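You operate a simulated robot arm through the tools that you are given. There is no shell and no other tool.

Carry out the task below with a simulated robot arm. There is one attempt and no reset: what you move stays moved.

Task
Fill the blue jug to 300 ML, pour it into the grey tub, add soap.
Fine: 315 ML of water at most; two shots from the soap pump, after the water; the empty jug ends on the drainer. Keep clean things off the floor. Spill a teaspoon at most; pinch, break and dent nothing; leave nothing switched on. Set down upright: blue jug.
Where things are to end (x, y in the base frame): blue jug within 0.06 m of [0.42, -0.06].
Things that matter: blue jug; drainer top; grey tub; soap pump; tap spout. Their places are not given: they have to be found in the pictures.

The check looks at the end state, three seconds after you hand in, the way a careful person would. Anything else that was tipped, shoved, dropped, spilled or broken makes it a failure.

Robot
A 6-joint arm with a three-finger gripper, fixed in place. Base frame: the origin is at the foot of the arm, x ahead of it, y to its left, z up; the work surface is at about z = 0.88. Readings come in m, degrees, newtons and seconds.
Its first joint turns from -166.0 to 166.0 degrees. Payload 4.89 kg.
The TCP is the grasp point between the finger pads, 0.03 m short of the fingertips. In the tool frame z runs along the fingers and y along their closing line. The gripper opens to 0.164 m. The gripper's body begins 0.125 m behind the TCP.
Orientation is that of the tool frame in the base frame, as a unit quaternion [w, x, y, z]. With the fingers straight down and closing along the base's y, the tool's x points along the base's -x, its y along +y and its z along -z.

Tools
- The arm moves only by the tool nudge_tool. Its argument "plan" is text: rows parted by semicolons, each of 7 numbers parted by spaces: the shift along the base's x, y, z in m, then the turn, a rotation vector about the base's x, y, z in degrees, then the closure in counts, from 0 (fully open) to 255 (shut). In form: x y z ax ay az gripper; .... A call has 1 to 20 rows; each row is the pose to reach, as a shift and turn from the pose commanded when the call began. Rows are played at 5 a second. More than 0.05 m and 8.6 degrees between two rows, or a gripper value outside its range, and nothing of the call is played. Where a pose cannot be reached the arm comes as near as it can. A force on the tool above 40 N (or 10 N above the force at the start of the call, whichever is more), or a blocked arm, ends the call early, and 0.2 s more pass. Each finger travels about 0.108 m/s and halts on what it meets, pressing with about 23 N; the grip force reading is that of the motor and also rises with nothing between the fingers. The clock runs only during rows and for 0.2 s after the last one: add rows that repeat a pose to give the fingers time. The reply holds the time, the measured pose of the TCP, the force on the tool along the base axes, the opening and the grip force, in the units named above and with some noise, with the torque about the TCP (base axes, N m) and any sound that the robot's microphone picked up.
- Cameras (640 x 400 px; columns grow to the right, rows downward): "scene" is fixed at [0.0467, 0.5035, 1.8151]; the picture's right is [-0.24, -0.97, 0.00], its down [-0.69, 0.17, -0.70] and it looks along [0.68, -0.17, -0.71] (base axes); focal length 369 px, centre (320, 200). "wrist" rides on the gripper at [0.076, -0.002, -0.152] in the tool frame; the picture's right is [0.02, 1.00, 0.00], its down [-0.88, 0.02, -0.47] and it looks along [-0.47, 0.01, 0.88] (tool axes); focal length 247 px, centre (320, 200).
- grab_frame(camera): a new picture of that camera. The clock stands still meanwhile.
- move_column(by): slides the trunk up (or, below 0, down) by that many m; the arm rides with it, the base frame stays. It gives what a move gives, with no picture.
- locate(camera, pixels): for up to 12 pixels [column, row] of the newest picture of that camera ("zoom" is the newest enlarged one), the place [x, y, z] in the base frame of the surface seen there, good to about 0.003 m, but the place of the scene camera against the robot may be out by one fixed shift of up to 0.018 m in any direction. The clock stands still meanwhile.
- inspect(camera, box): a new picture of the part [left, top, right, bottom] of that camera's present view, enlarged. The clock stands still meanwhile.
- finish_job(): hands the job in; it is judged then, once.

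Unless the task says otherwise, let go and move clear before handing in.

The tools are called after ">>>" by a JSON object that holds its "api" and its "payload". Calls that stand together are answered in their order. nudge_tool: Moves the arm, as the interface text tells. Its arguments: {"type":"object","properties":{"plan":{"type":"string"}},"required":["plan"]} The other tools are called the same way: move_column (by) slides the trunk up or down; grab_frame (camera) takes a picture; locate (camera, pixels) gives the place of the surface under pixels of a picture; inspect (camera, box) takes an enlarged picture of a part of a camera's view; finish_job () hands the job in.

At the start:

```text
time: 0.0
tcp_pos: [0.4844, 0.1638, 1.473]
tcp_rot: [-0.001, -0.001, 1.0, 0.0]
wrist_force: [-0.4, -0.1, 0.0]
wrist_torque: [0.0, 0.0, -0.03]
grip_width: 0.1641
grasp_force: 0.1
trunk travel left (down, up): [-0.2, 0.19]
```

scene: 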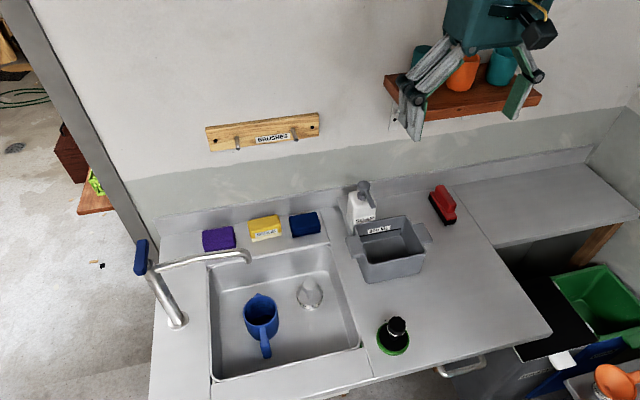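
wrist: 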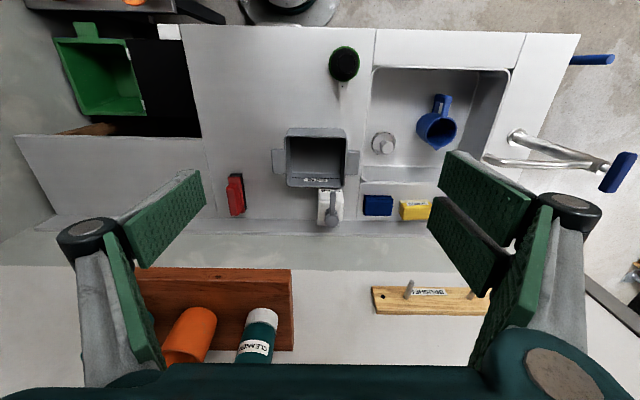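

The scene picture shows the blue jug in the sink at about (262,320), the tap with a blue lever at (141,257), the grey tub at (388,245) and the soap pump at (362,203). I'll enlarge these areas before planning.

>>> {"api": "inspect", "payload": {"camera": "scene", "box": [120, 220, 380, 400]}}

>>> {"api": "inspect", "payload": {"camera": "scene", "box": [320, 160, 500, 370]}}

>>> {"api": "inspect", "payload": {"camera": "wrist", "box": [340, 20, 640, 240]}}

>>> {"api": "inspect", "payload": {"camera": "wrist", "box": [200, 20, 400, 240]}}

```text
2.22 times, centred on (250, 310) of scene
```

zoom: 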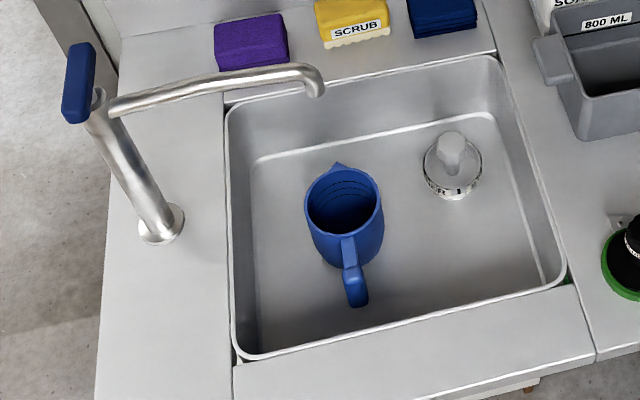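

```text
1.90 times, centred on (410, 265) of scene
```

zoom: 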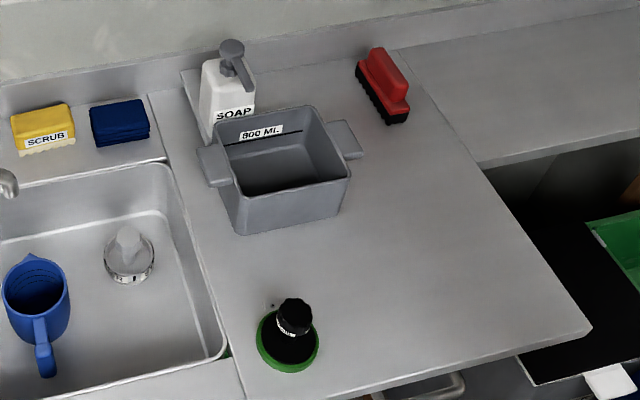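

```text
1.82 times, centred on (490, 130) of wrist
```

zoom: 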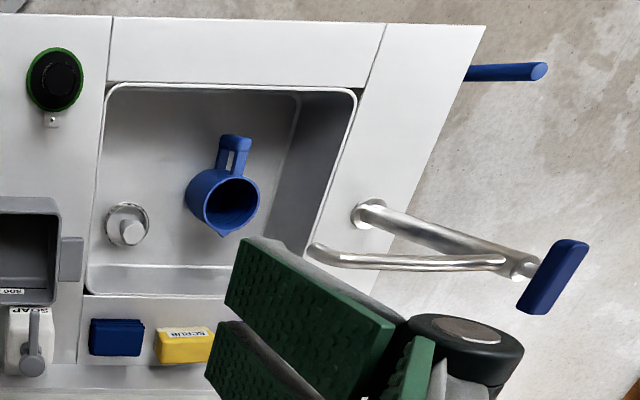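

```text
1.82 times, centred on (300, 130) of wrist
```

zoom: 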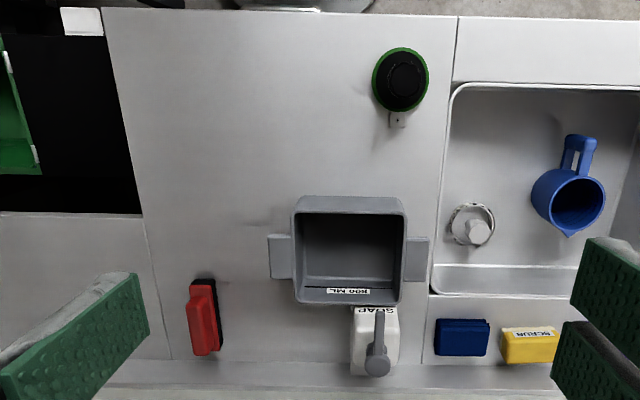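

The enlarged views show the jug upright with its handle toward the robot, and a drain plug or strainer in the sink. Next I'll get positions for the important surfaces from both cameras.

>>> {"api": "grab_frame", "payload": {"camera": "scene"}}

>>> {"api": "grab_frame", "payload": {"camera": "wrist"}}

>>> {"api": "locate", "payload": {"camera": "scene", "pixels": [[246, 256], [160, 266], [141, 257], [176, 320], [257, 297], [275, 300], [265, 350], [262, 315], [310, 290], [230, 350], [180, 370], [394, 335]]}}

>>> {"api": "locate", "payload": {"camera": "scene", "pixels": [[364, 187], [362, 205], [357, 226], [351, 242], [423, 232], [390, 258], [428, 243], [420, 290], [470, 310], [445, 205], [313, 230], [394, 322]]}}

>>> {"api": "locate", "payload": {"camera": "wrist", "pixels": [[436, 125], [442, 100], [437, 148], [420, 122], [456, 122], [515, 140], [490, 160], [620, 172], [332, 215], [330, 203], [317, 133], [344, 63]]}}

```text
taken
```

scene: 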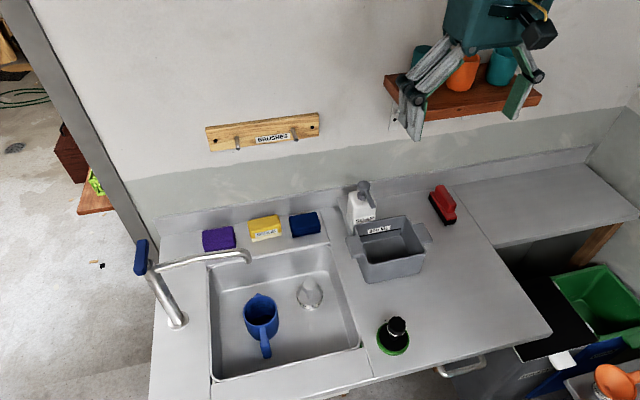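

```text
taken
```

wrist: 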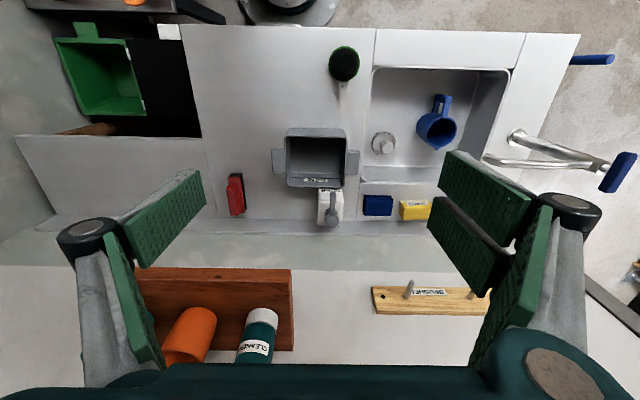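

```text
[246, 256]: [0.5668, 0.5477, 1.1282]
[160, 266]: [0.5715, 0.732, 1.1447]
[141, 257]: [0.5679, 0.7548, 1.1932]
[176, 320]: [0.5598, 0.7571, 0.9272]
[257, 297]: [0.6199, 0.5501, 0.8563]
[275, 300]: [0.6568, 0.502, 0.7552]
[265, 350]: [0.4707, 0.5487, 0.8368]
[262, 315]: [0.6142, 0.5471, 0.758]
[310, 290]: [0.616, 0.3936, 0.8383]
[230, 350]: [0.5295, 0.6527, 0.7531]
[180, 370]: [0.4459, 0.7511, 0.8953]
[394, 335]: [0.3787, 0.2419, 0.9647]
```

```text
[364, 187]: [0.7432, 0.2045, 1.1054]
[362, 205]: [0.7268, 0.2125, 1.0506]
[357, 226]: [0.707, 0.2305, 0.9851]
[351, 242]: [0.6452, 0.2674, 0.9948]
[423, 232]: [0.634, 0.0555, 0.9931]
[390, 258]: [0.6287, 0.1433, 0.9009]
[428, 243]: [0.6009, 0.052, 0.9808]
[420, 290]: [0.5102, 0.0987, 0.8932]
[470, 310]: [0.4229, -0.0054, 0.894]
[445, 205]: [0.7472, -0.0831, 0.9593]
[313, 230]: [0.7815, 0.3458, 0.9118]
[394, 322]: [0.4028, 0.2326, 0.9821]
```

```text
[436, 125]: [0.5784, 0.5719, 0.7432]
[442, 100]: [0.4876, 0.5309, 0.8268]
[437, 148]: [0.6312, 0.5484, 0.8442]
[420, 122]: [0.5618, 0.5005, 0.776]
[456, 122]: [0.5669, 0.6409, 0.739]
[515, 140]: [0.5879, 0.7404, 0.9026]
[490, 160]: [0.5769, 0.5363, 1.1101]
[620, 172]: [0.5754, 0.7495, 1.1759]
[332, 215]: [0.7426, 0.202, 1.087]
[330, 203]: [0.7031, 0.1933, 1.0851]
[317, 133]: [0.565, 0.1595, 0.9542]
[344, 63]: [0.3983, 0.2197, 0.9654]
```

The scene camera reads about 0.014 m high against the 0.88 surface, so it carries an offset. I'll take close-ups of the tap lever, the spout tip, the jug and the pump nozzle.

>>> {"api": "inspect", "payload": {"camera": "scene", "box": [120, 230, 260, 335]}}

>>> {"api": "locate", "payload": {"camera": "zoom", "pixels": [[95, 60], [95, 110], [95, 180], [120, 60], [130, 130], [160, 130], [300, 110], [450, 90], [580, 100], [590, 140], [220, 360], [250, 420]]}}

>>> {"api": "inspect", "payload": {"camera": "wrist", "box": [470, 110, 640, 216]}}

>>> {"api": "locate", "payload": {"camera": "zoom", "pixels": [[600, 170], [570, 230], [540, 300], [500, 230], [480, 190], [300, 180], [150, 190], [70, 190], [170, 110], [500, 200], [590, 200], [560, 270]]}}

```text
3.81 times, centred on (190, 282) of scene
```

zoom: 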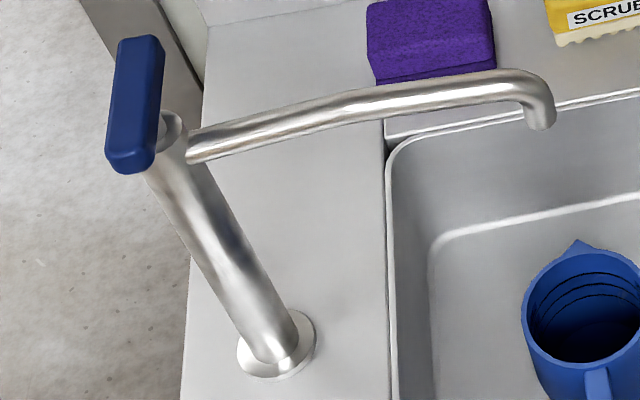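

```text
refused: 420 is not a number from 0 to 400
```

```text
3.76 times, centred on (555, 163) of wrist
```

zoom: 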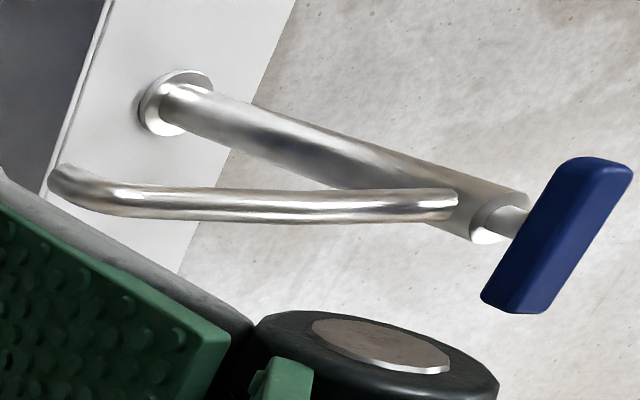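

```text
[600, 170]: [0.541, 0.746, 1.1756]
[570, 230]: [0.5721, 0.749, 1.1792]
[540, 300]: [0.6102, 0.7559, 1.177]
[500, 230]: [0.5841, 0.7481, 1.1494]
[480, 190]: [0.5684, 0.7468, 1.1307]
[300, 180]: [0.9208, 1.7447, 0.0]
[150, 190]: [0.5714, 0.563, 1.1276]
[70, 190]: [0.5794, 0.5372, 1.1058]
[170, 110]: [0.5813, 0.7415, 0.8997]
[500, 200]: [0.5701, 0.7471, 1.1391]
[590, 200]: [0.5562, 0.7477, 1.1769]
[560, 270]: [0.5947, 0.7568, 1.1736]
```

The lever is a bar along x at about (0.575, 0.75, 1.177) on a vertical stem, so it probably turns like a quarter-turn valve. The spout tip is near (0.575, 0.537, 1.105). I'll measure the jug, pump, tub and plug more closely.

>>> {"api": "inspect", "payload": {"camera": "scene", "box": [220, 270, 340, 370]}}

>>> {"api": "inspect", "payload": {"camera": "wrist", "box": [360, 70, 500, 170]}}

>>> {"api": "inspect", "payload": {"camera": "scene", "box": [330, 170, 450, 290]}}

>>> {"api": "inspect", "payload": {"camera": "wrist", "box": [260, 110, 370, 240]}}

```text
4.00 times, centred on (280, 320) of scene
```

zoom: 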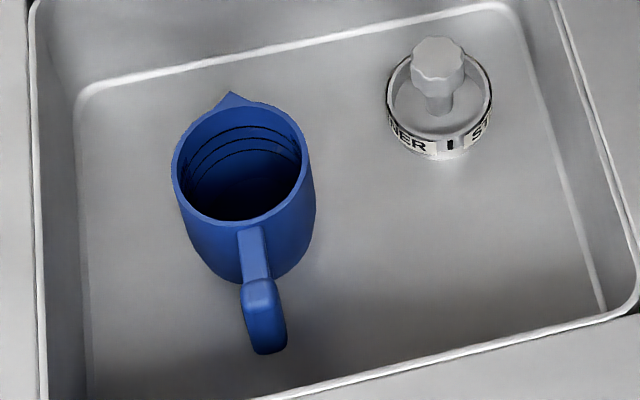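

```text
4.00 times, centred on (430, 120) of wrist
```

zoom: 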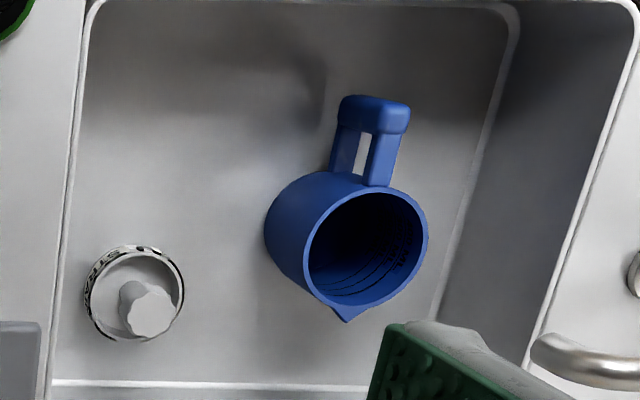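

```text
3.33 times, centred on (390, 230) of scene
```

zoom: 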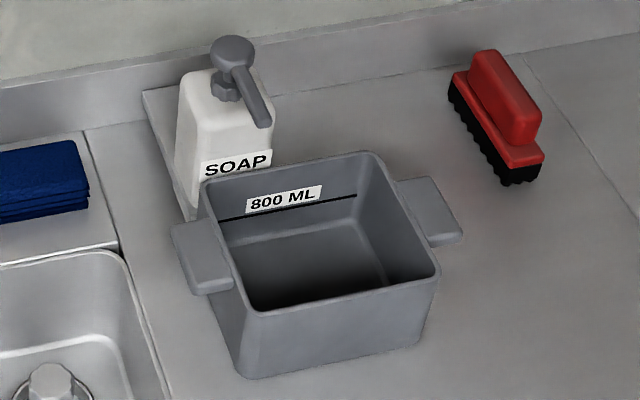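

```text
3.08 times, centred on (315, 175) of wrist
```

zoom: 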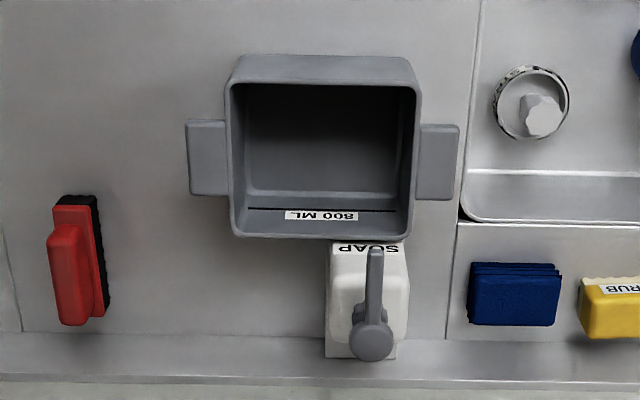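

The jug has graduation rings inside and a D-handle toward the robot, and the pump nozzle points toward the tub. I'll locate points on this wrist zoom of tub and pump, then on the jug.

>>> {"api": "locate", "payload": {"camera": "zoom", "pixels": [[371, 342], [375, 300], [375, 260], [340, 340], [400, 340], [233, 80], [415, 80], [237, 230], [410, 232], [323, 232], [205, 160], [440, 160]]}}

>>> {"api": "inspect", "payload": {"camera": "wrist", "box": [360, 70, 500, 170]}}

>>> {"api": "locate", "payload": {"camera": "zoom", "pixels": [[306, 250], [426, 235], [368, 188], [345, 315], [375, 105], [345, 105], [405, 105], [383, 165], [345, 150], [135, 305], [90, 290], [178, 290]]}}

>>> {"api": "inspect", "payload": {"camera": "scene", "box": [220, 270, 340, 370]}}

>>> {"api": "locate", "payload": {"camera": "zoom", "pixels": [[175, 165], [310, 165], [235, 100], [245, 222], [260, 290], [268, 340], [255, 250], [240, 165], [437, 55], [400, 80], [290, 115], [200, 205]]}}

```text
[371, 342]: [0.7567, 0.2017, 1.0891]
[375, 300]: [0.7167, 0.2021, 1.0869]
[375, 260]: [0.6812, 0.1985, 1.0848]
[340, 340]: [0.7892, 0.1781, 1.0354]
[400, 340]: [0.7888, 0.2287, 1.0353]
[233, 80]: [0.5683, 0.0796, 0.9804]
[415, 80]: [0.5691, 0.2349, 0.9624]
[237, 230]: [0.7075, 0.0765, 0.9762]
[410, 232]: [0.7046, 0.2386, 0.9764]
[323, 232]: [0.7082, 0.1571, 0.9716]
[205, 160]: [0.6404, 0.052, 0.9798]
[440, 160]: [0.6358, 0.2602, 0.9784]
```

```text
4.00 times, centred on (430, 120) of wrist
```

zoom: 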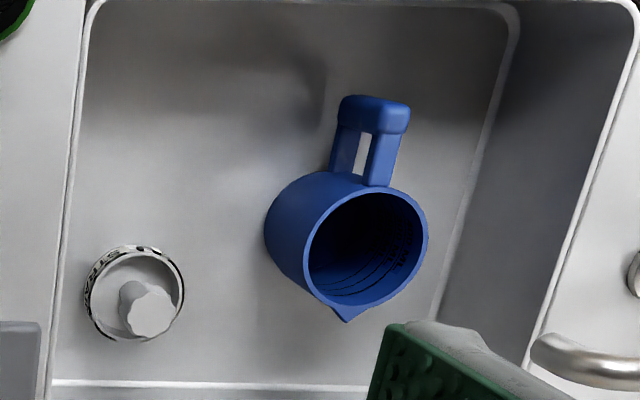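

```text
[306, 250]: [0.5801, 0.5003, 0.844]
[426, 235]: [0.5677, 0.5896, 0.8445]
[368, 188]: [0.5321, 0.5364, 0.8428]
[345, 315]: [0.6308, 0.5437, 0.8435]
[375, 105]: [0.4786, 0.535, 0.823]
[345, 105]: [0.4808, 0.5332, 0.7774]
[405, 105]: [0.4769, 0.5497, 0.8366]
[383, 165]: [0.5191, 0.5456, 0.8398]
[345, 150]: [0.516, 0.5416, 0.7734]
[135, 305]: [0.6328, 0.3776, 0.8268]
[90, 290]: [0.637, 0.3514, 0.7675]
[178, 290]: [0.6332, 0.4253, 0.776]
```

```text
4.00 times, centred on (280, 320) of scene
```

zoom: 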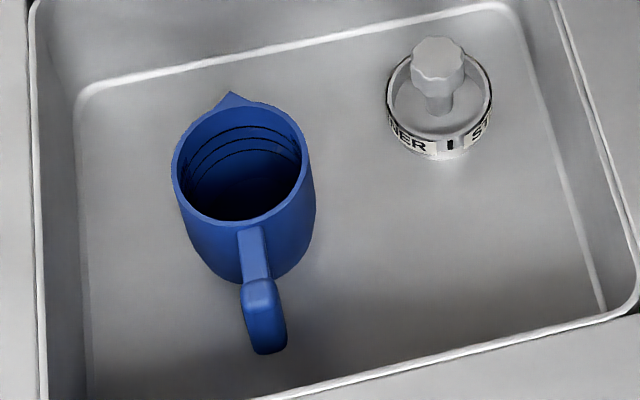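

```text
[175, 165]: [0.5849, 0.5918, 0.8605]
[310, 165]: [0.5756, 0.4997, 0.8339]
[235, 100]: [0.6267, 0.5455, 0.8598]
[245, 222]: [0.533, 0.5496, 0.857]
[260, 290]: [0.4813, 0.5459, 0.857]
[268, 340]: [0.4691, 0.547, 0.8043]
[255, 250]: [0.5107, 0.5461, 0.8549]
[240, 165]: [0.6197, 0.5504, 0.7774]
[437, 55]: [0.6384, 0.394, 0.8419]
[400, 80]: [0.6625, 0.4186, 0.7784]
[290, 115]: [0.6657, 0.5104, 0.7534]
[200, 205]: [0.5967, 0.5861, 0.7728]
```

The jug rim centre is about (0.578, 0.543, 0.844) and sits directly under the spout. The tub spans x 0.55–0.71 and y 0.075–0.24. The nozzle tip at about (0.68, 0.20) overhangs the tub. I'll move the wrist camera over the sink to read the jug's markings.

>>> {"api": "nudge_tool", "payload": {"plan": "0 0.047 0 0 0 0 0; 0 0.094 0 0 0 0 0; 0 0.141 0 0 0 0 0; 0 0.188 0 0 0 0 0; 0 0.235 0 0 0 0 0; 0 0.282 0 0 0 0 0; 0 0.329 0 0 0 0 0; 0 0.376 0 0 0 0 0; -0.008 0.376 -0.045 0 0 0 0; -0.008 0.376 -0.09 0 0 0 0; -0.008 0.376 -0.135 0 0 0 0; -0.008 0.376 -0.18 0 0 0 0; -0.008 0.376 -0.225 0 0 0 0; -0.008 0.376 -0.225 0 0 0 0"}}

>>> {"api": "grab_frame", "payload": {"camera": "wrist"}}

>>> {"api": "grab_frame", "payload": {"camera": "scene"}}

```text
time: 3.0
tcp_pos: [0.477, 0.5404, 1.2492]
tcp_rot: [0.0, 0.001, 1.0, 0.0]
wrist_force: [0.0, 1.2, -0.1]
wrist_torque: [-0.05, 0.07, -0.02]
grip_width: 0.1643
grasp_force: 0.0
trunk travel left (down, up): [-0.2, 0.19]
```

```text
taken
```

wrist: 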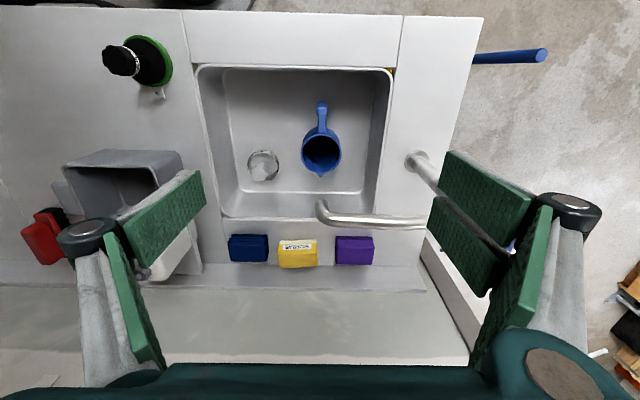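

```text
taken
```

scene: 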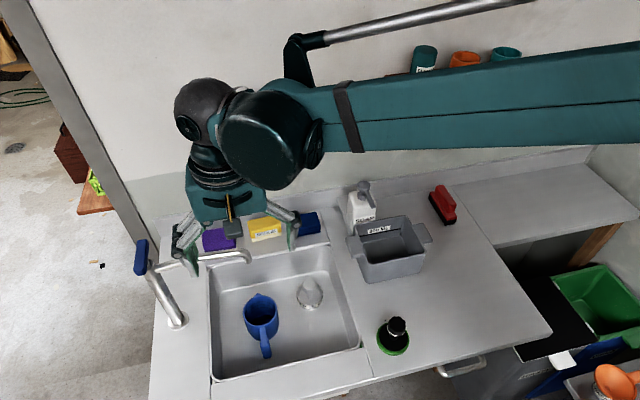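

The wrist picture now shows the jug at (321,145) with its interior visible between the fingers. I'll zoom in on the interior markings.

>>> {"api": "inspect", "payload": {"camera": "wrist", "box": [290, 95, 360, 180]}}

>>> {"api": "inspect", "payload": {"camera": "scene", "box": [240, 285, 285, 325]}}

```text
4.71 times, centred on (325, 138) of wrist
```

zoom: 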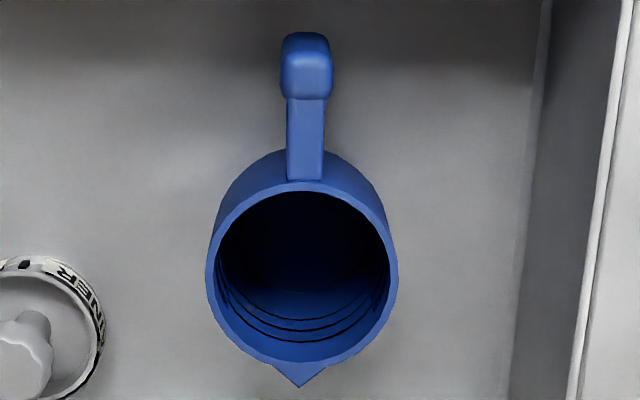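

```text
10.00 times, centred on (262, 305) of scene
```

zoom: 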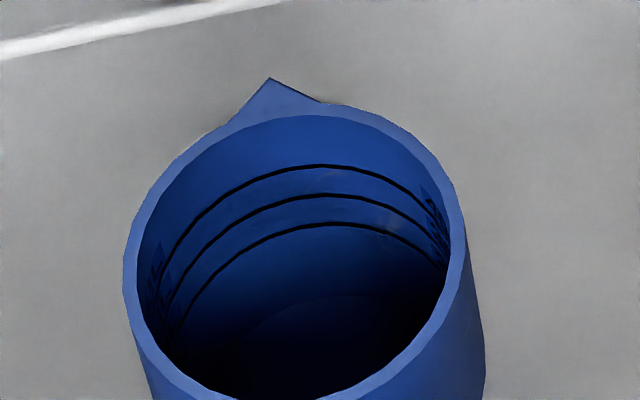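

There are three rings, with labels at the left and right ends. I'll zoom on those labels and measure the ring heights.

>>> {"api": "inspect", "payload": {"camera": "scene", "box": [266, 300, 282, 310]}}

>>> {"api": "inspect", "payload": {"camera": "scene", "box": [240, 305, 256, 320]}}

>>> {"api": "inspect", "payload": {"camera": "scene", "box": [240, 285, 285, 325]}}

>>> {"api": "locate", "payload": {"camera": "zoom", "pixels": [[310, 167], [310, 195], [310, 225], [310, 320], [310, 107], [270, 85], [430, 205], [440, 235], [445, 258], [160, 255], [165, 300], [180, 330]]}}

```text
16.00 times, centred on (274, 305) of scene
```

zoom: 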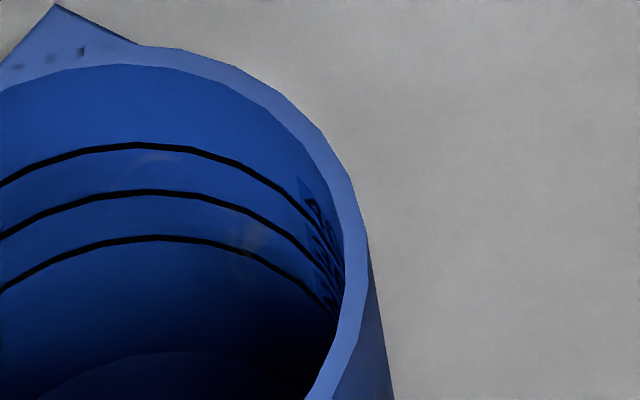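

```text
16.00 times, centred on (248, 312) of scene
```

zoom: 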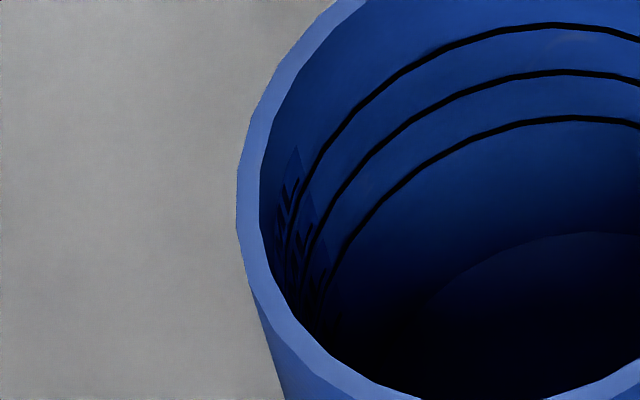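

```text
10.00 times, centred on (262, 305) of scene
```

zoom: 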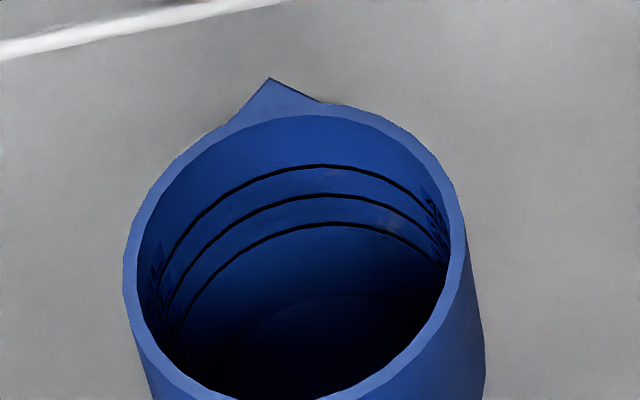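

```text
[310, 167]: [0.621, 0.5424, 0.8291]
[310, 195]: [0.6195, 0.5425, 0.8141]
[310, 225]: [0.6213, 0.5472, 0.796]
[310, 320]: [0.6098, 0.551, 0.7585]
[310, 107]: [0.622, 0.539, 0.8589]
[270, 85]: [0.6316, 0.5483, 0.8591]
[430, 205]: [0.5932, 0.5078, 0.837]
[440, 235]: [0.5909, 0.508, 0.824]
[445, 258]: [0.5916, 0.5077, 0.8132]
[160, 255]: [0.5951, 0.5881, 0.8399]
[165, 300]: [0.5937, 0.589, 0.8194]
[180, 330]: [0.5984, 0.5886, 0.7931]
```

Measured from the inner floor, the ring heights suggest about 200, 300 and 400 ML. To read the labels, I'll move the wrist camera to one side and look obliquely.

>>> {"api": "nudge_tool", "payload": {"plan": "0 -0.04 -0.02 0 0 0 0; 0 -0.08 -0.04 0 0 0 0; 0 -0.12 -0.06 0 0 0 0; 0 -0.16 -0.08 0 0 0 0; 0 -0.2 -0.1 0 0 0 0; 0 -0.2 -0.1 0 0 0 0"}}

>>> {"api": "grab_frame", "payload": {"camera": "wrist"}}

```text
time: 4.4
tcp_pos: [0.4758, 0.3369, 1.1483]
tcp_rot: [0.001, 0.0, 1.0, 0.0]
wrist_force: [0.2, -0.4, -0.3]
wrist_torque: [0.04, -0.02, 0.02]
grip_width: 0.1644
grasp_force: 0.0
trunk travel left (down, up): [-0.2, 0.19]
```

```text
taken
```

wrist: 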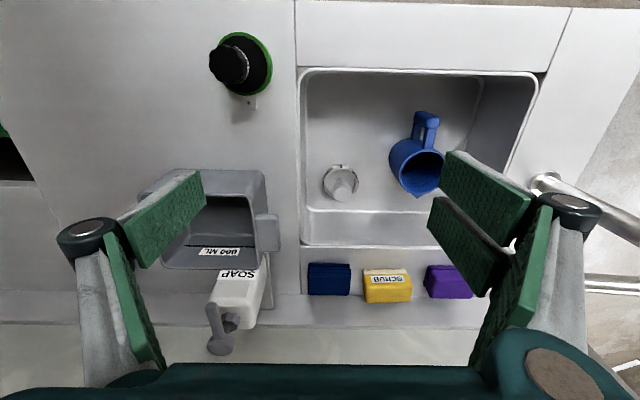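

>>> {"api": "inspect", "payload": {"camera": "wrist", "box": [395, 140, 450, 200]}}

>>> {"api": "inspect", "payload": {"camera": "wrist", "box": [418, 155, 446, 175]}}

>>> {"api": "inspect", "payload": {"camera": "wrist", "box": [200, 20, 280, 110]}}

>>> {"api": "inspect", "payload": {"camera": "wrist", "box": [140, 160, 300, 360]}}

```text
6.67 times, centred on (422, 170) of wrist
```

zoom: 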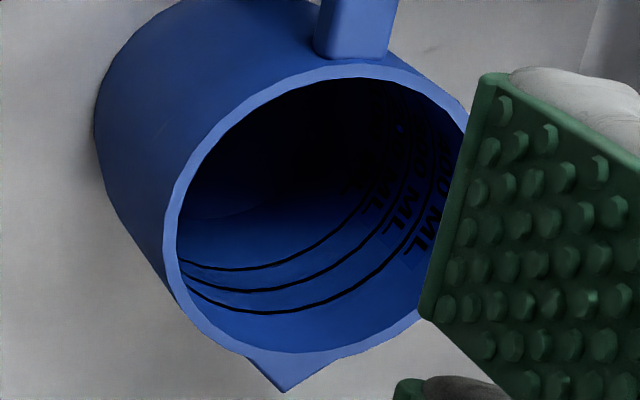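

```text
16.00 times, centred on (432, 165) of wrist
```

zoom: 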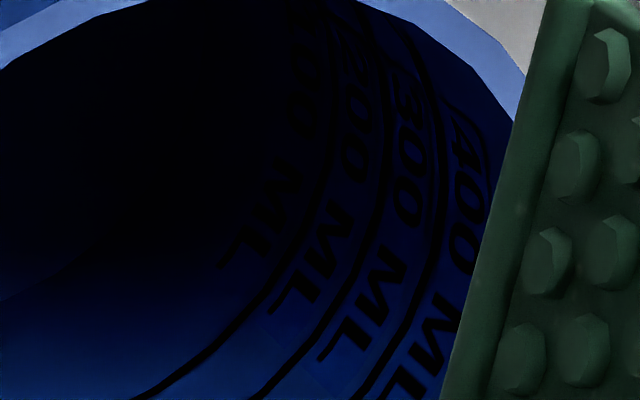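

```text
4.44 times, centred on (240, 65) of wrist
```

zoom: 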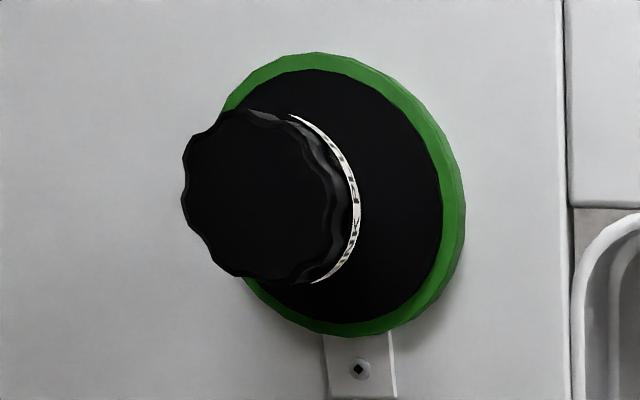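

```text
2.00 times, centred on (220, 260) of wrist
```

zoom: 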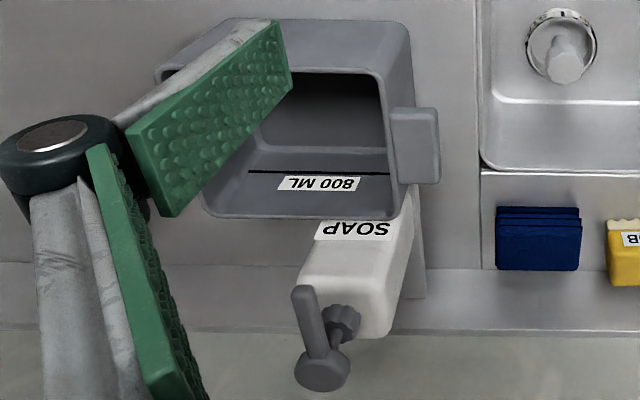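

The labels read 400, 300 and 200 from the top down, each sitting above its line, so the middle visible ring is 300 ML, which fits the measured volumes. Next I'll move above the tap lever at (0.575, 0.75) for a look down on it.

>>> {"api": "nudge_tool", "payload": {"plan": "0 0 0.05 0 0 0 0; 0 0 0.1 0 0 0 0; 0 0 0.152 0 0 0 0; 0.011 0.0459 0.152 0 0 0 0; 0.022 0.0918 0.152 0 0 0 0; 0.033 0.1377 0.152 0 0 0 0; 0.044 0.1836 0.152 0 0 0 0; 0.055 0.2295 0.152 0 0 0 0; 0.066 0.2754 0.152 0 0 0 0; 0.077 0.3213 0.152 0 0 0 0; 0.088 0.3672 0.152 0 0 0 0; 0.099 0.413 0.152 0 0 0 0; 0.099 0.413 0.152 0 0 0 0"}}

>>> {"api": "grab_frame", "payload": {"camera": "wrist"}}

>>> {"api": "grab_frame", "payload": {"camera": "scene"}}

```text
refused: row 3 steps farther than a row can; nothing moved
```

```text
taken
```

wrist: 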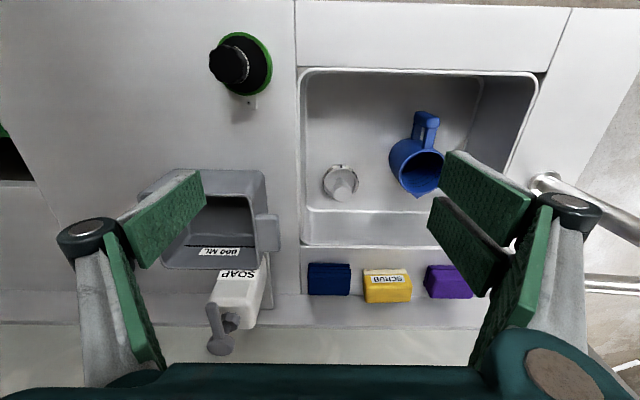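

```text
taken
```

scene: 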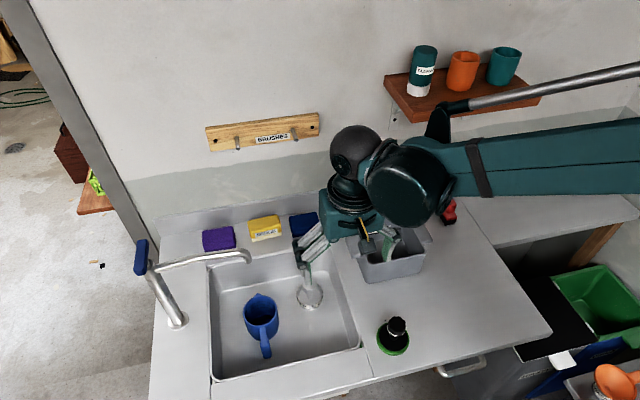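

The call was refused because row 3 stepped 0.052 m, and nothing moved. I'll send the same path with smaller steps.

>>> {"api": "nudge_tool", "payload": {"plan": "0 0 0.04 0 0 0 0; 0 0 0.08 0 0 0 0; 0 0 0.12 0 0 0 0; 0 0 0.152 0 0 0 0; 0.011 0.0459 0.152 0 0 0 0; 0.022 0.0918 0.152 0 0 0 0; 0.033 0.1377 0.152 0 0 0 0; 0.044 0.1836 0.152 0 0 0 0; 0.055 0.2295 0.152 0 0 0 0; 0.066 0.2754 0.152 0 0 0 0; 0.077 0.3213 0.152 0 0 0 0; 0.088 0.3672 0.152 0 0 0 0; 0.099 0.413 0.152 0 0 0 0; 0.099 0.413 0.152 0 0 0 0"}}

>>> {"api": "grab_frame", "payload": {"camera": "wrist"}}

>>> {"api": "grab_frame", "payload": {"camera": "scene"}}

```text
time: 7.4
tcp_pos: [0.5778, 0.7557, 1.2981]
tcp_rot: [0.001, 0.0, 1.0, 0.001]
wrist_force: [0.4, 0.4, -1.5]
wrist_torque: [-0.24, 0.09, 0.04]
grip_width: 0.1639
grasp_force: 0.1
trunk travel left (down, up): [-0.2, 0.19]
```

```text
taken
```

wrist: 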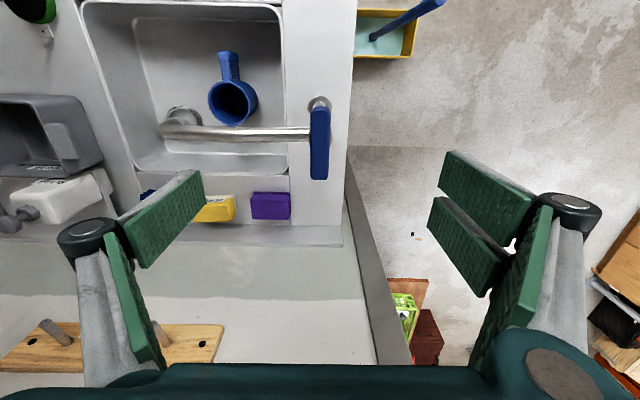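

```text
taken
```

scene: 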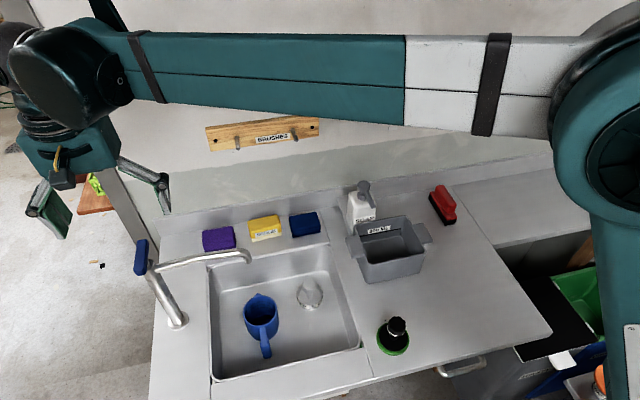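

The wrist picture shows the lever bar at (320,143), running from row 103 to row 181 along x. I'll measure it precisely.

>>> {"api": "inspect", "payload": {"camera": "wrist", "box": [270, 80, 370, 190]}}

>>> {"api": "locate", "payload": {"camera": "wrist", "pixels": [[320, 108], [320, 143], [320, 177], [311, 143], [329, 143], [313, 103], [165, 132], [200, 134], [320, 112], [300, 132], [325, 170], [315, 170]]}}

```text
3.64 times, centred on (320, 135) of wrist
```

zoom: 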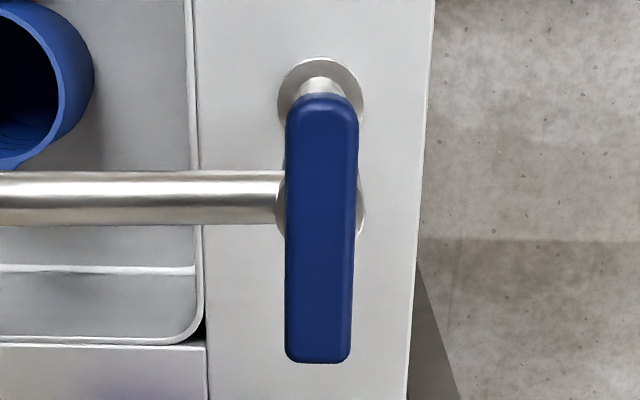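

```text
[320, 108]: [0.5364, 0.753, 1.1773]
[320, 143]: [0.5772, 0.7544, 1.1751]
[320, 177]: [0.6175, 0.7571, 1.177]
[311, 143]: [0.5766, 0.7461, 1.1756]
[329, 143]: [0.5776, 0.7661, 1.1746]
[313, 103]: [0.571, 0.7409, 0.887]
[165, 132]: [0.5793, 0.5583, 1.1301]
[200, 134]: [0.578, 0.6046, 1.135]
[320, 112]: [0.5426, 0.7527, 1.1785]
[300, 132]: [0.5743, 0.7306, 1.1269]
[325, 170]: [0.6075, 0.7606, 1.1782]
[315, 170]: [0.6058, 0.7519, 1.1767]
```

The bar centre is (0.577, 0.755) with its top at z 1.177 and a width of about 0.022. I'm centred over it. I'll half-close, descend to TCP z≈1.19 (tips above the spout pipe), then close on the bar.

>>> {"api": "nudge_tool", "payload": {"plan": "-0.001 0 0 0 0 0 80; -0.001 0 0 0 0 0 160; -0.001 0 -0.04 0 0 0 160; -0.001 0 -0.08 0 0 0 160; -0.001 0 -0.108 0 0 0 160; -0.001 0 -0.108 0 0 0 160"}}

>>> {"api": "grab_frame", "payload": {"camera": "wrist"}}

>>> {"api": "grab_frame", "payload": {"camera": "scene"}}

```text
time: 8.8
tcp_pos: [0.5752, 0.7531, 1.19]
tcp_rot: [0.0, 0.0, 1.0, 0.0]
wrist_force: [-0.8, 0.3, -0.6]
wrist_torque: [-0.07, 0.05, 0.02]
grip_width: 0.0613
grasp_force: 0.1
trunk travel left (down, up): [-0.2, 0.19]
```

```text
taken
```

wrist: 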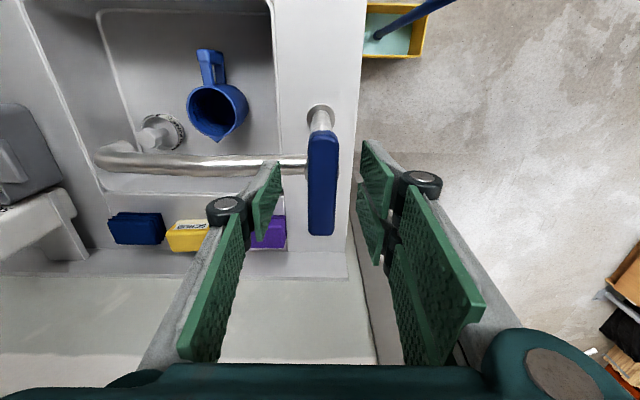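

```text
taken
```

scene: 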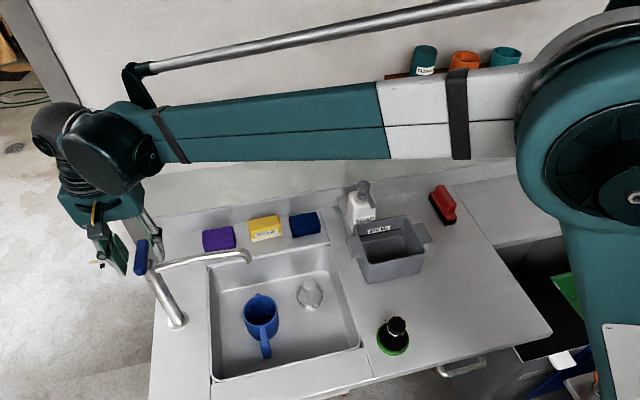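

The TCP projects to about (320,193), on the bar between the pads. I'll close on it now.

>>> {"api": "nudge_tool", "payload": {"plan": "0 0.002 0 0 0 0 200; 0 0.002 0 0 0 0 230; 0 0.002 0 0 0 0 255; 0 0.002 0 0 0 0 255"}}

>>> {"api": "grab_frame", "payload": {"camera": "wrist"}}

```text
time: 9.8
tcp_pos: [0.5751, 0.754, 1.1907]
tcp_rot: [0.0, 0.0, 1.0, 0.0]
wrist_force: [0.9, 1.6, -4.2]
wrist_torque: [0.07, -0.27, 0.03]
grip_width: 0.0218
grasp_force: 44.7
trunk travel left (down, up): [-0.2, 0.19]
```

```text
taken
```

wrist: 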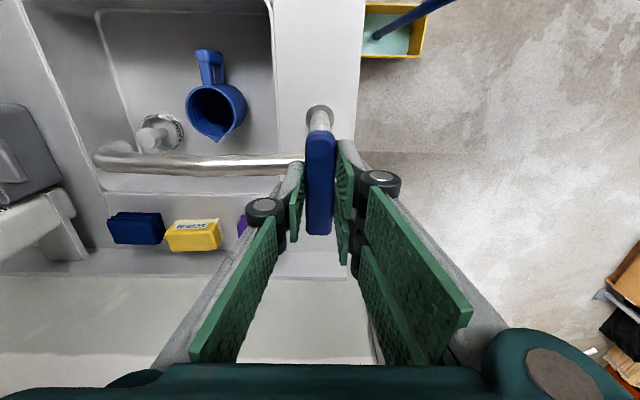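

The bar is gripped at 0.0218 m. I'll try a small turn about z in the positive direction and check torque and sound.

>>> {"api": "nudge_tool", "payload": {"plan": "0 0 0 0 0 4 255; 0 0 0 0 0 8 255"}}

>>> {"api": "grab_frame", "payload": {"camera": "wrist"}}

>>> {"api": "inspect", "payload": {"camera": "scene", "box": [200, 230, 320, 350]}}

```text
time: 10.4
tcp_pos: [0.5755, 0.7537, 1.1905]
tcp_rot: [-0.001, -0.07, 0.998, 0.001]
wrist_force: [-0.9, -2.9, -7.9]
wrist_torque: [-0.05, -0.57, -0.03]
grip_width: 0.0217
grasp_force: 44.8
trunk travel left (down, up): [-0.2, 0.19]
```

```text
taken
```

wrist: 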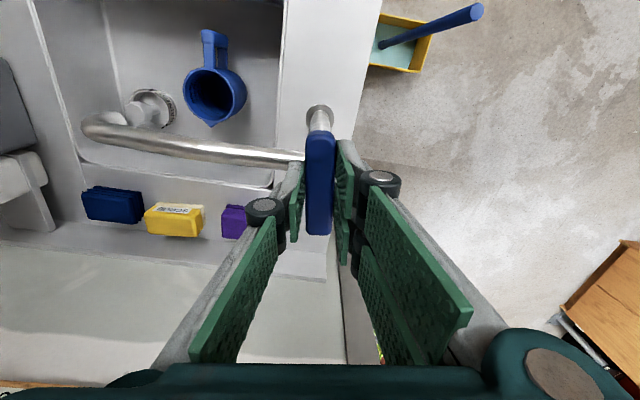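

```text
3.33 times, centred on (260, 290) of scene
```

zoom: 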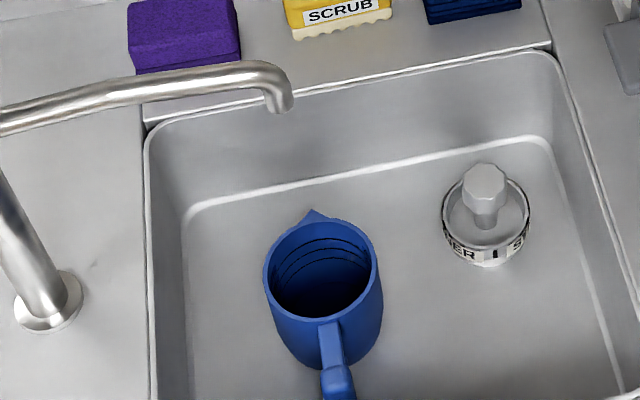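

The bar turned freely with the tool by 8°, with no torque about z and no water yet. I'll keep turning the same way in steps.

>>> {"api": "nudge_tool", "payload": {"plan": "0 0 0 0 0 6 255; 0 0 0 0 0 12 255"}}

>>> {"api": "inspect", "payload": {"camera": "scene", "box": [200, 230, 320, 350]}}

```text
time: 11.0
tcp_pos: [0.5759, 0.7537, 1.1905]
tcp_rot: [-0.001, -0.174, 0.985, -0.001]
wrist_force: [-9.6, -22.1, -22.3]
wrist_torque: [-0.41, -0.24, -0.08]
grip_width: 0.0218
grasp_force: 44.8
trunk travel left (down, up): [-0.2, 0.19]
```

```text
3.33 times, centred on (260, 290) of scene
```

zoom: 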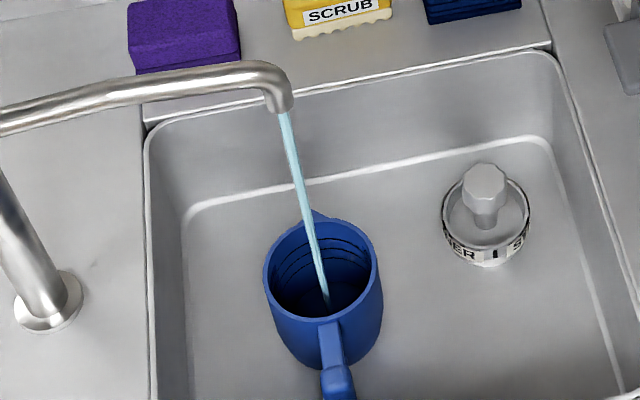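

Water is running at about 20° and the stream lands in the jug. I'll hold here briefly to measure the fill rate.

>>> {"api": "nudge_tool", "payload": {"plan": "0 0 0 0 0 0 255; 0 0 0 0 0 0 255; 0 0 0 0 0 0 255"}}

>>> {"api": "inspect", "payload": {"camera": "scene", "box": [240, 285, 285, 325]}}

```text
time: 11.6
tcp_pos: [0.577, 0.7532, 1.1905]
tcp_rot: [0.0, -0.173, 0.985, 0.0]
wrist_force: [-1.5, -5.8, -8.0]
wrist_torque: [-0.23, -0.41, 0.0]
grip_width: 0.0219
grasp_force: 44.7
trunk travel left (down, up): [-0.2, 0.19]
stopped in row 2: the force on the tool passed its limit at 43 N (the readings are from after the stop); the commanded pose is now the measured one
```

```text
10.00 times, centred on (262, 305) of scene
```

zoom: 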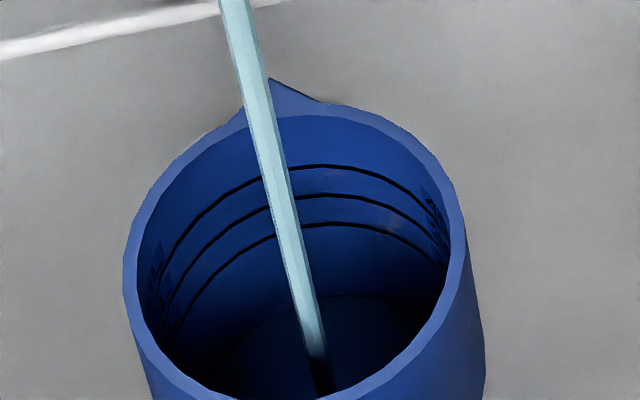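

The call stopped on a force reading that has since relaxed, and the stream still goes cleanly into the jug. I'll hold again and watch the level.

>>> {"api": "nudge_tool", "payload": {"plan": "0 0 0 0 0 0 255; 0 0 0 0 0 0 255; 0 0 0 0 0 0 255; 0 0 0 0 0 0 255"}}

>>> {"api": "inspect", "payload": {"camera": "scene", "box": [240, 285, 285, 325]}}

>>> {"api": "locate", "payload": {"camera": "zoom", "pixels": [[310, 320], [220, 340], [370, 330], [300, 380], [250, 370], [340, 290]]}}

```text
time: 12.6
tcp_pos: [0.575, 0.753, 1.19]
tcp_rot: [-0.001, -0.173, 0.985, -0.001]
wrist_force: [-2.4, -10.4, -10.0]
wrist_torque: [-0.39, 0.04, -0.06]
grip_width: 0.0216
grasp_force: 44.7
trunk travel left (down, up): [-0.2, 0.19]
```

```text
10.00 times, centred on (262, 305) of scene
```

zoom: 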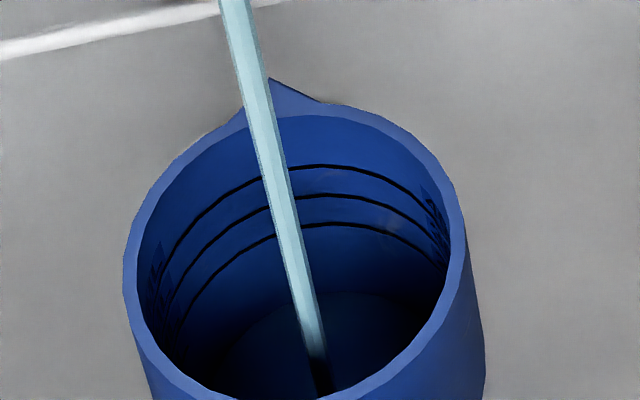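

```text
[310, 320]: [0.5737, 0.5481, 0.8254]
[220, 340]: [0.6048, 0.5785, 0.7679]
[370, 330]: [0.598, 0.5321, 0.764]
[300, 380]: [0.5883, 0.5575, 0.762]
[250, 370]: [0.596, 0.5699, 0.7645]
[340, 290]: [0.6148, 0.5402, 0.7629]
```

The water surface is now near z 0.764 against the floor at 0.7585, so the rate is roughly 20 mL/s. I'll keep holding and check every few seconds.

>>> {"api": "nudge_tool", "payload": {"plan": "0 0 0 0 0 0 255; 0 0 0 0 0 0 255; 0 0 0 0 0 0 255; 0 0 0 0 0 0 255; 0 0 0 0 0 0 255; 0 0 0 0 0 0 255; 0 0 0 0 0 0 255; 0 0 0 0 0 0 255; 0 0 0 0 0 0 255; 0 0 0 0 0 0 255"}}

>>> {"api": "inspect", "payload": {"camera": "scene", "box": [240, 285, 285, 325]}}

>>> {"api": "locate", "payload": {"camera": "zoom", "pixels": [[220, 340], [370, 330], [300, 380], [250, 370], [370, 300], [250, 330]]}}

```text
time: 14.8
tcp_pos: [0.5761, 0.7532, 1.1911]
tcp_rot: [-0.001, -0.174, 0.985, -0.001]
wrist_force: [-2.5, -15.7, -13.3]
wrist_torque: [-0.48, 0.09, -0.06]
grip_width: 0.0217
grasp_force: 45.4
trunk travel left (down, up): [-0.2, 0.19]
```

```text
10.00 times, centred on (262, 305) of scene
```

zoom: 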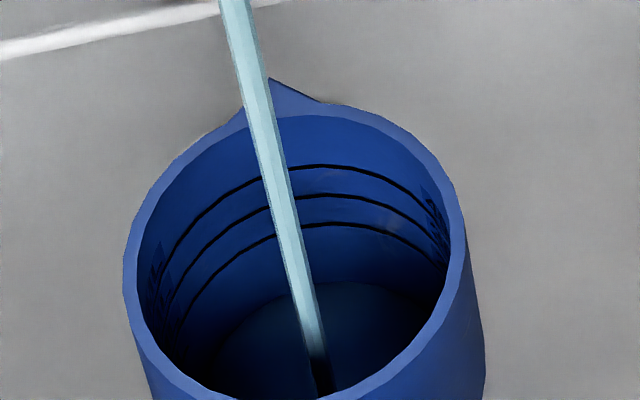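

```text
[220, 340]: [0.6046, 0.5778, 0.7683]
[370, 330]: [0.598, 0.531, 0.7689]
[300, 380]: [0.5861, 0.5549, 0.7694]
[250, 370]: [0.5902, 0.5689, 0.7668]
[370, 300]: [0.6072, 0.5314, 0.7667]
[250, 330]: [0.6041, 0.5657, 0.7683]
```

The level rose to about 0.768, so the rate is about 13 mL/s. I'll continue with a longer hold.

>>> {"api": "nudge_tool", "payload": {"plan": "0 0 0 0 0 0 255; 0 0 0 0 0 0 255; 0 0 0 0 0 0 255; 0 0 0 0 0 0 255; 0 0 0 0 0 0 255; 0 0 0 0 0 0 255; 0 0 0 0 0 0 255; 0 0 0 0 0 0 255; 0 0 0 0 0 0 255; 0 0 0 0 0 0 255; 0 0 0 0 0 0 255; 0 0 0 0 0 0 255; 0 0 0 0 0 0 255; 0 0 0 0 0 0 255; 0 0 0 0 0 0 255; 0 0 0 0 0 0 255; 0 0 0 0 0 0 255; 0 0 0 0 0 0 255; 0 0 0 0 0 0 255; 0 0 0 0 0 0 255"}}

>>> {"api": "inspect", "payload": {"camera": "scene", "box": [240, 285, 285, 325]}}

>>> {"api": "locate", "payload": {"camera": "zoom", "pixels": [[220, 340], [370, 330], [300, 380], [250, 370], [370, 300], [250, 330]]}}

```text
time: 18.9
tcp_pos: [0.5747, 0.7527, 1.1903]
tcp_rot: [-0.001, -0.173, 0.985, -0.001]
wrist_force: [-2.7, -16.2, -12.0]
wrist_torque: [-0.44, 0.07, -0.06]
grip_width: 0.0214
grasp_force: 45.1
trunk travel left (down, up): [-0.2, 0.19]
```

```text
10.00 times, centred on (262, 305) of scene
```

zoom: 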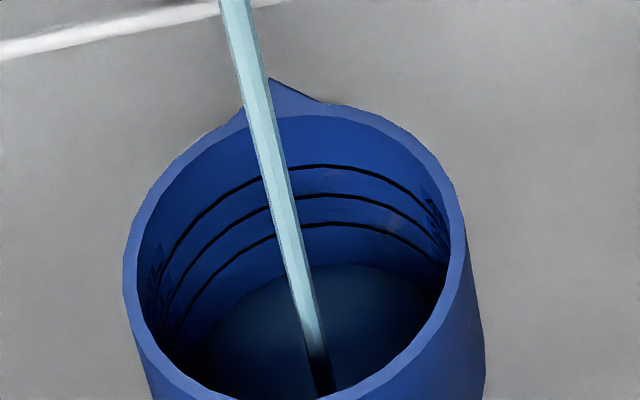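

```text
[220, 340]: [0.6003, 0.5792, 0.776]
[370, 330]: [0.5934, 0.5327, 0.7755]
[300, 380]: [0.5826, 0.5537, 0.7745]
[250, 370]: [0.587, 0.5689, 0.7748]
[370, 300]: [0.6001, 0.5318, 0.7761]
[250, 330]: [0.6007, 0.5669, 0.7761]
```

The surface is at about 0.7755, its far edge at zoom row 265 and moving about 4 rows per second toward the 300 ring at row 195. I'll continue.

>>> {"api": "nudge_tool", "payload": {"plan": "0 0 0 0 0 0 255; 0 0 0 0 0 0 255; 0 0 0 0 0 0 255; 0 0 0 0 0 0 255; 0 0 0 0 0 0 255; 0 0 0 0 0 0 255; 0 0 0 0 0 0 255; 0 0 0 0 0 0 255; 0 0 0 0 0 0 255; 0 0 0 0 0 0 255; 0 0 0 0 0 0 255; 0 0 0 0 0 0 255; 0 0 0 0 0 0 255; 0 0 0 0 0 0 255; 0 0 0 0 0 0 255; 0 0 0 0 0 0 255; 0 0 0 0 0 0 255; 0 0 0 0 0 0 255; 0 0 0 0 0 0 255; 0 0 0 0 0 0 255"}}

>>> {"api": "inspect", "payload": {"camera": "scene", "box": [240, 285, 285, 325]}}

>>> {"api": "locate", "payload": {"camera": "zoom", "pixels": [[220, 340], [370, 330], [300, 380], [250, 370], [370, 300], [250, 330]]}}

```text
time: 23.1
tcp_pos: [0.5746, 0.7522, 1.1912]
tcp_rot: [-0.001, -0.174, 0.985, -0.001]
wrist_force: [0.3, -12.5, -7.3]
wrist_torque: [-0.35, 0.02, -0.05]
grip_width: 0.0216
grasp_force: 44.3
trunk travel left (down, up): [-0.2, 0.19]
```

```text
10.00 times, centred on (262, 305) of scene
```

zoom: 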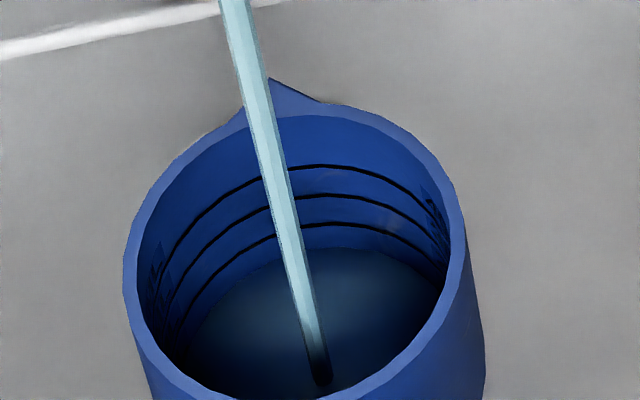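

```text
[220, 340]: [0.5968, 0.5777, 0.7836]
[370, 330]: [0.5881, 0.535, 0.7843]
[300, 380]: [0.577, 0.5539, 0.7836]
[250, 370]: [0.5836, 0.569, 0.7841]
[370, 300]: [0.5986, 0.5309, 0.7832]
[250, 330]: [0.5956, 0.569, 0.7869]
```

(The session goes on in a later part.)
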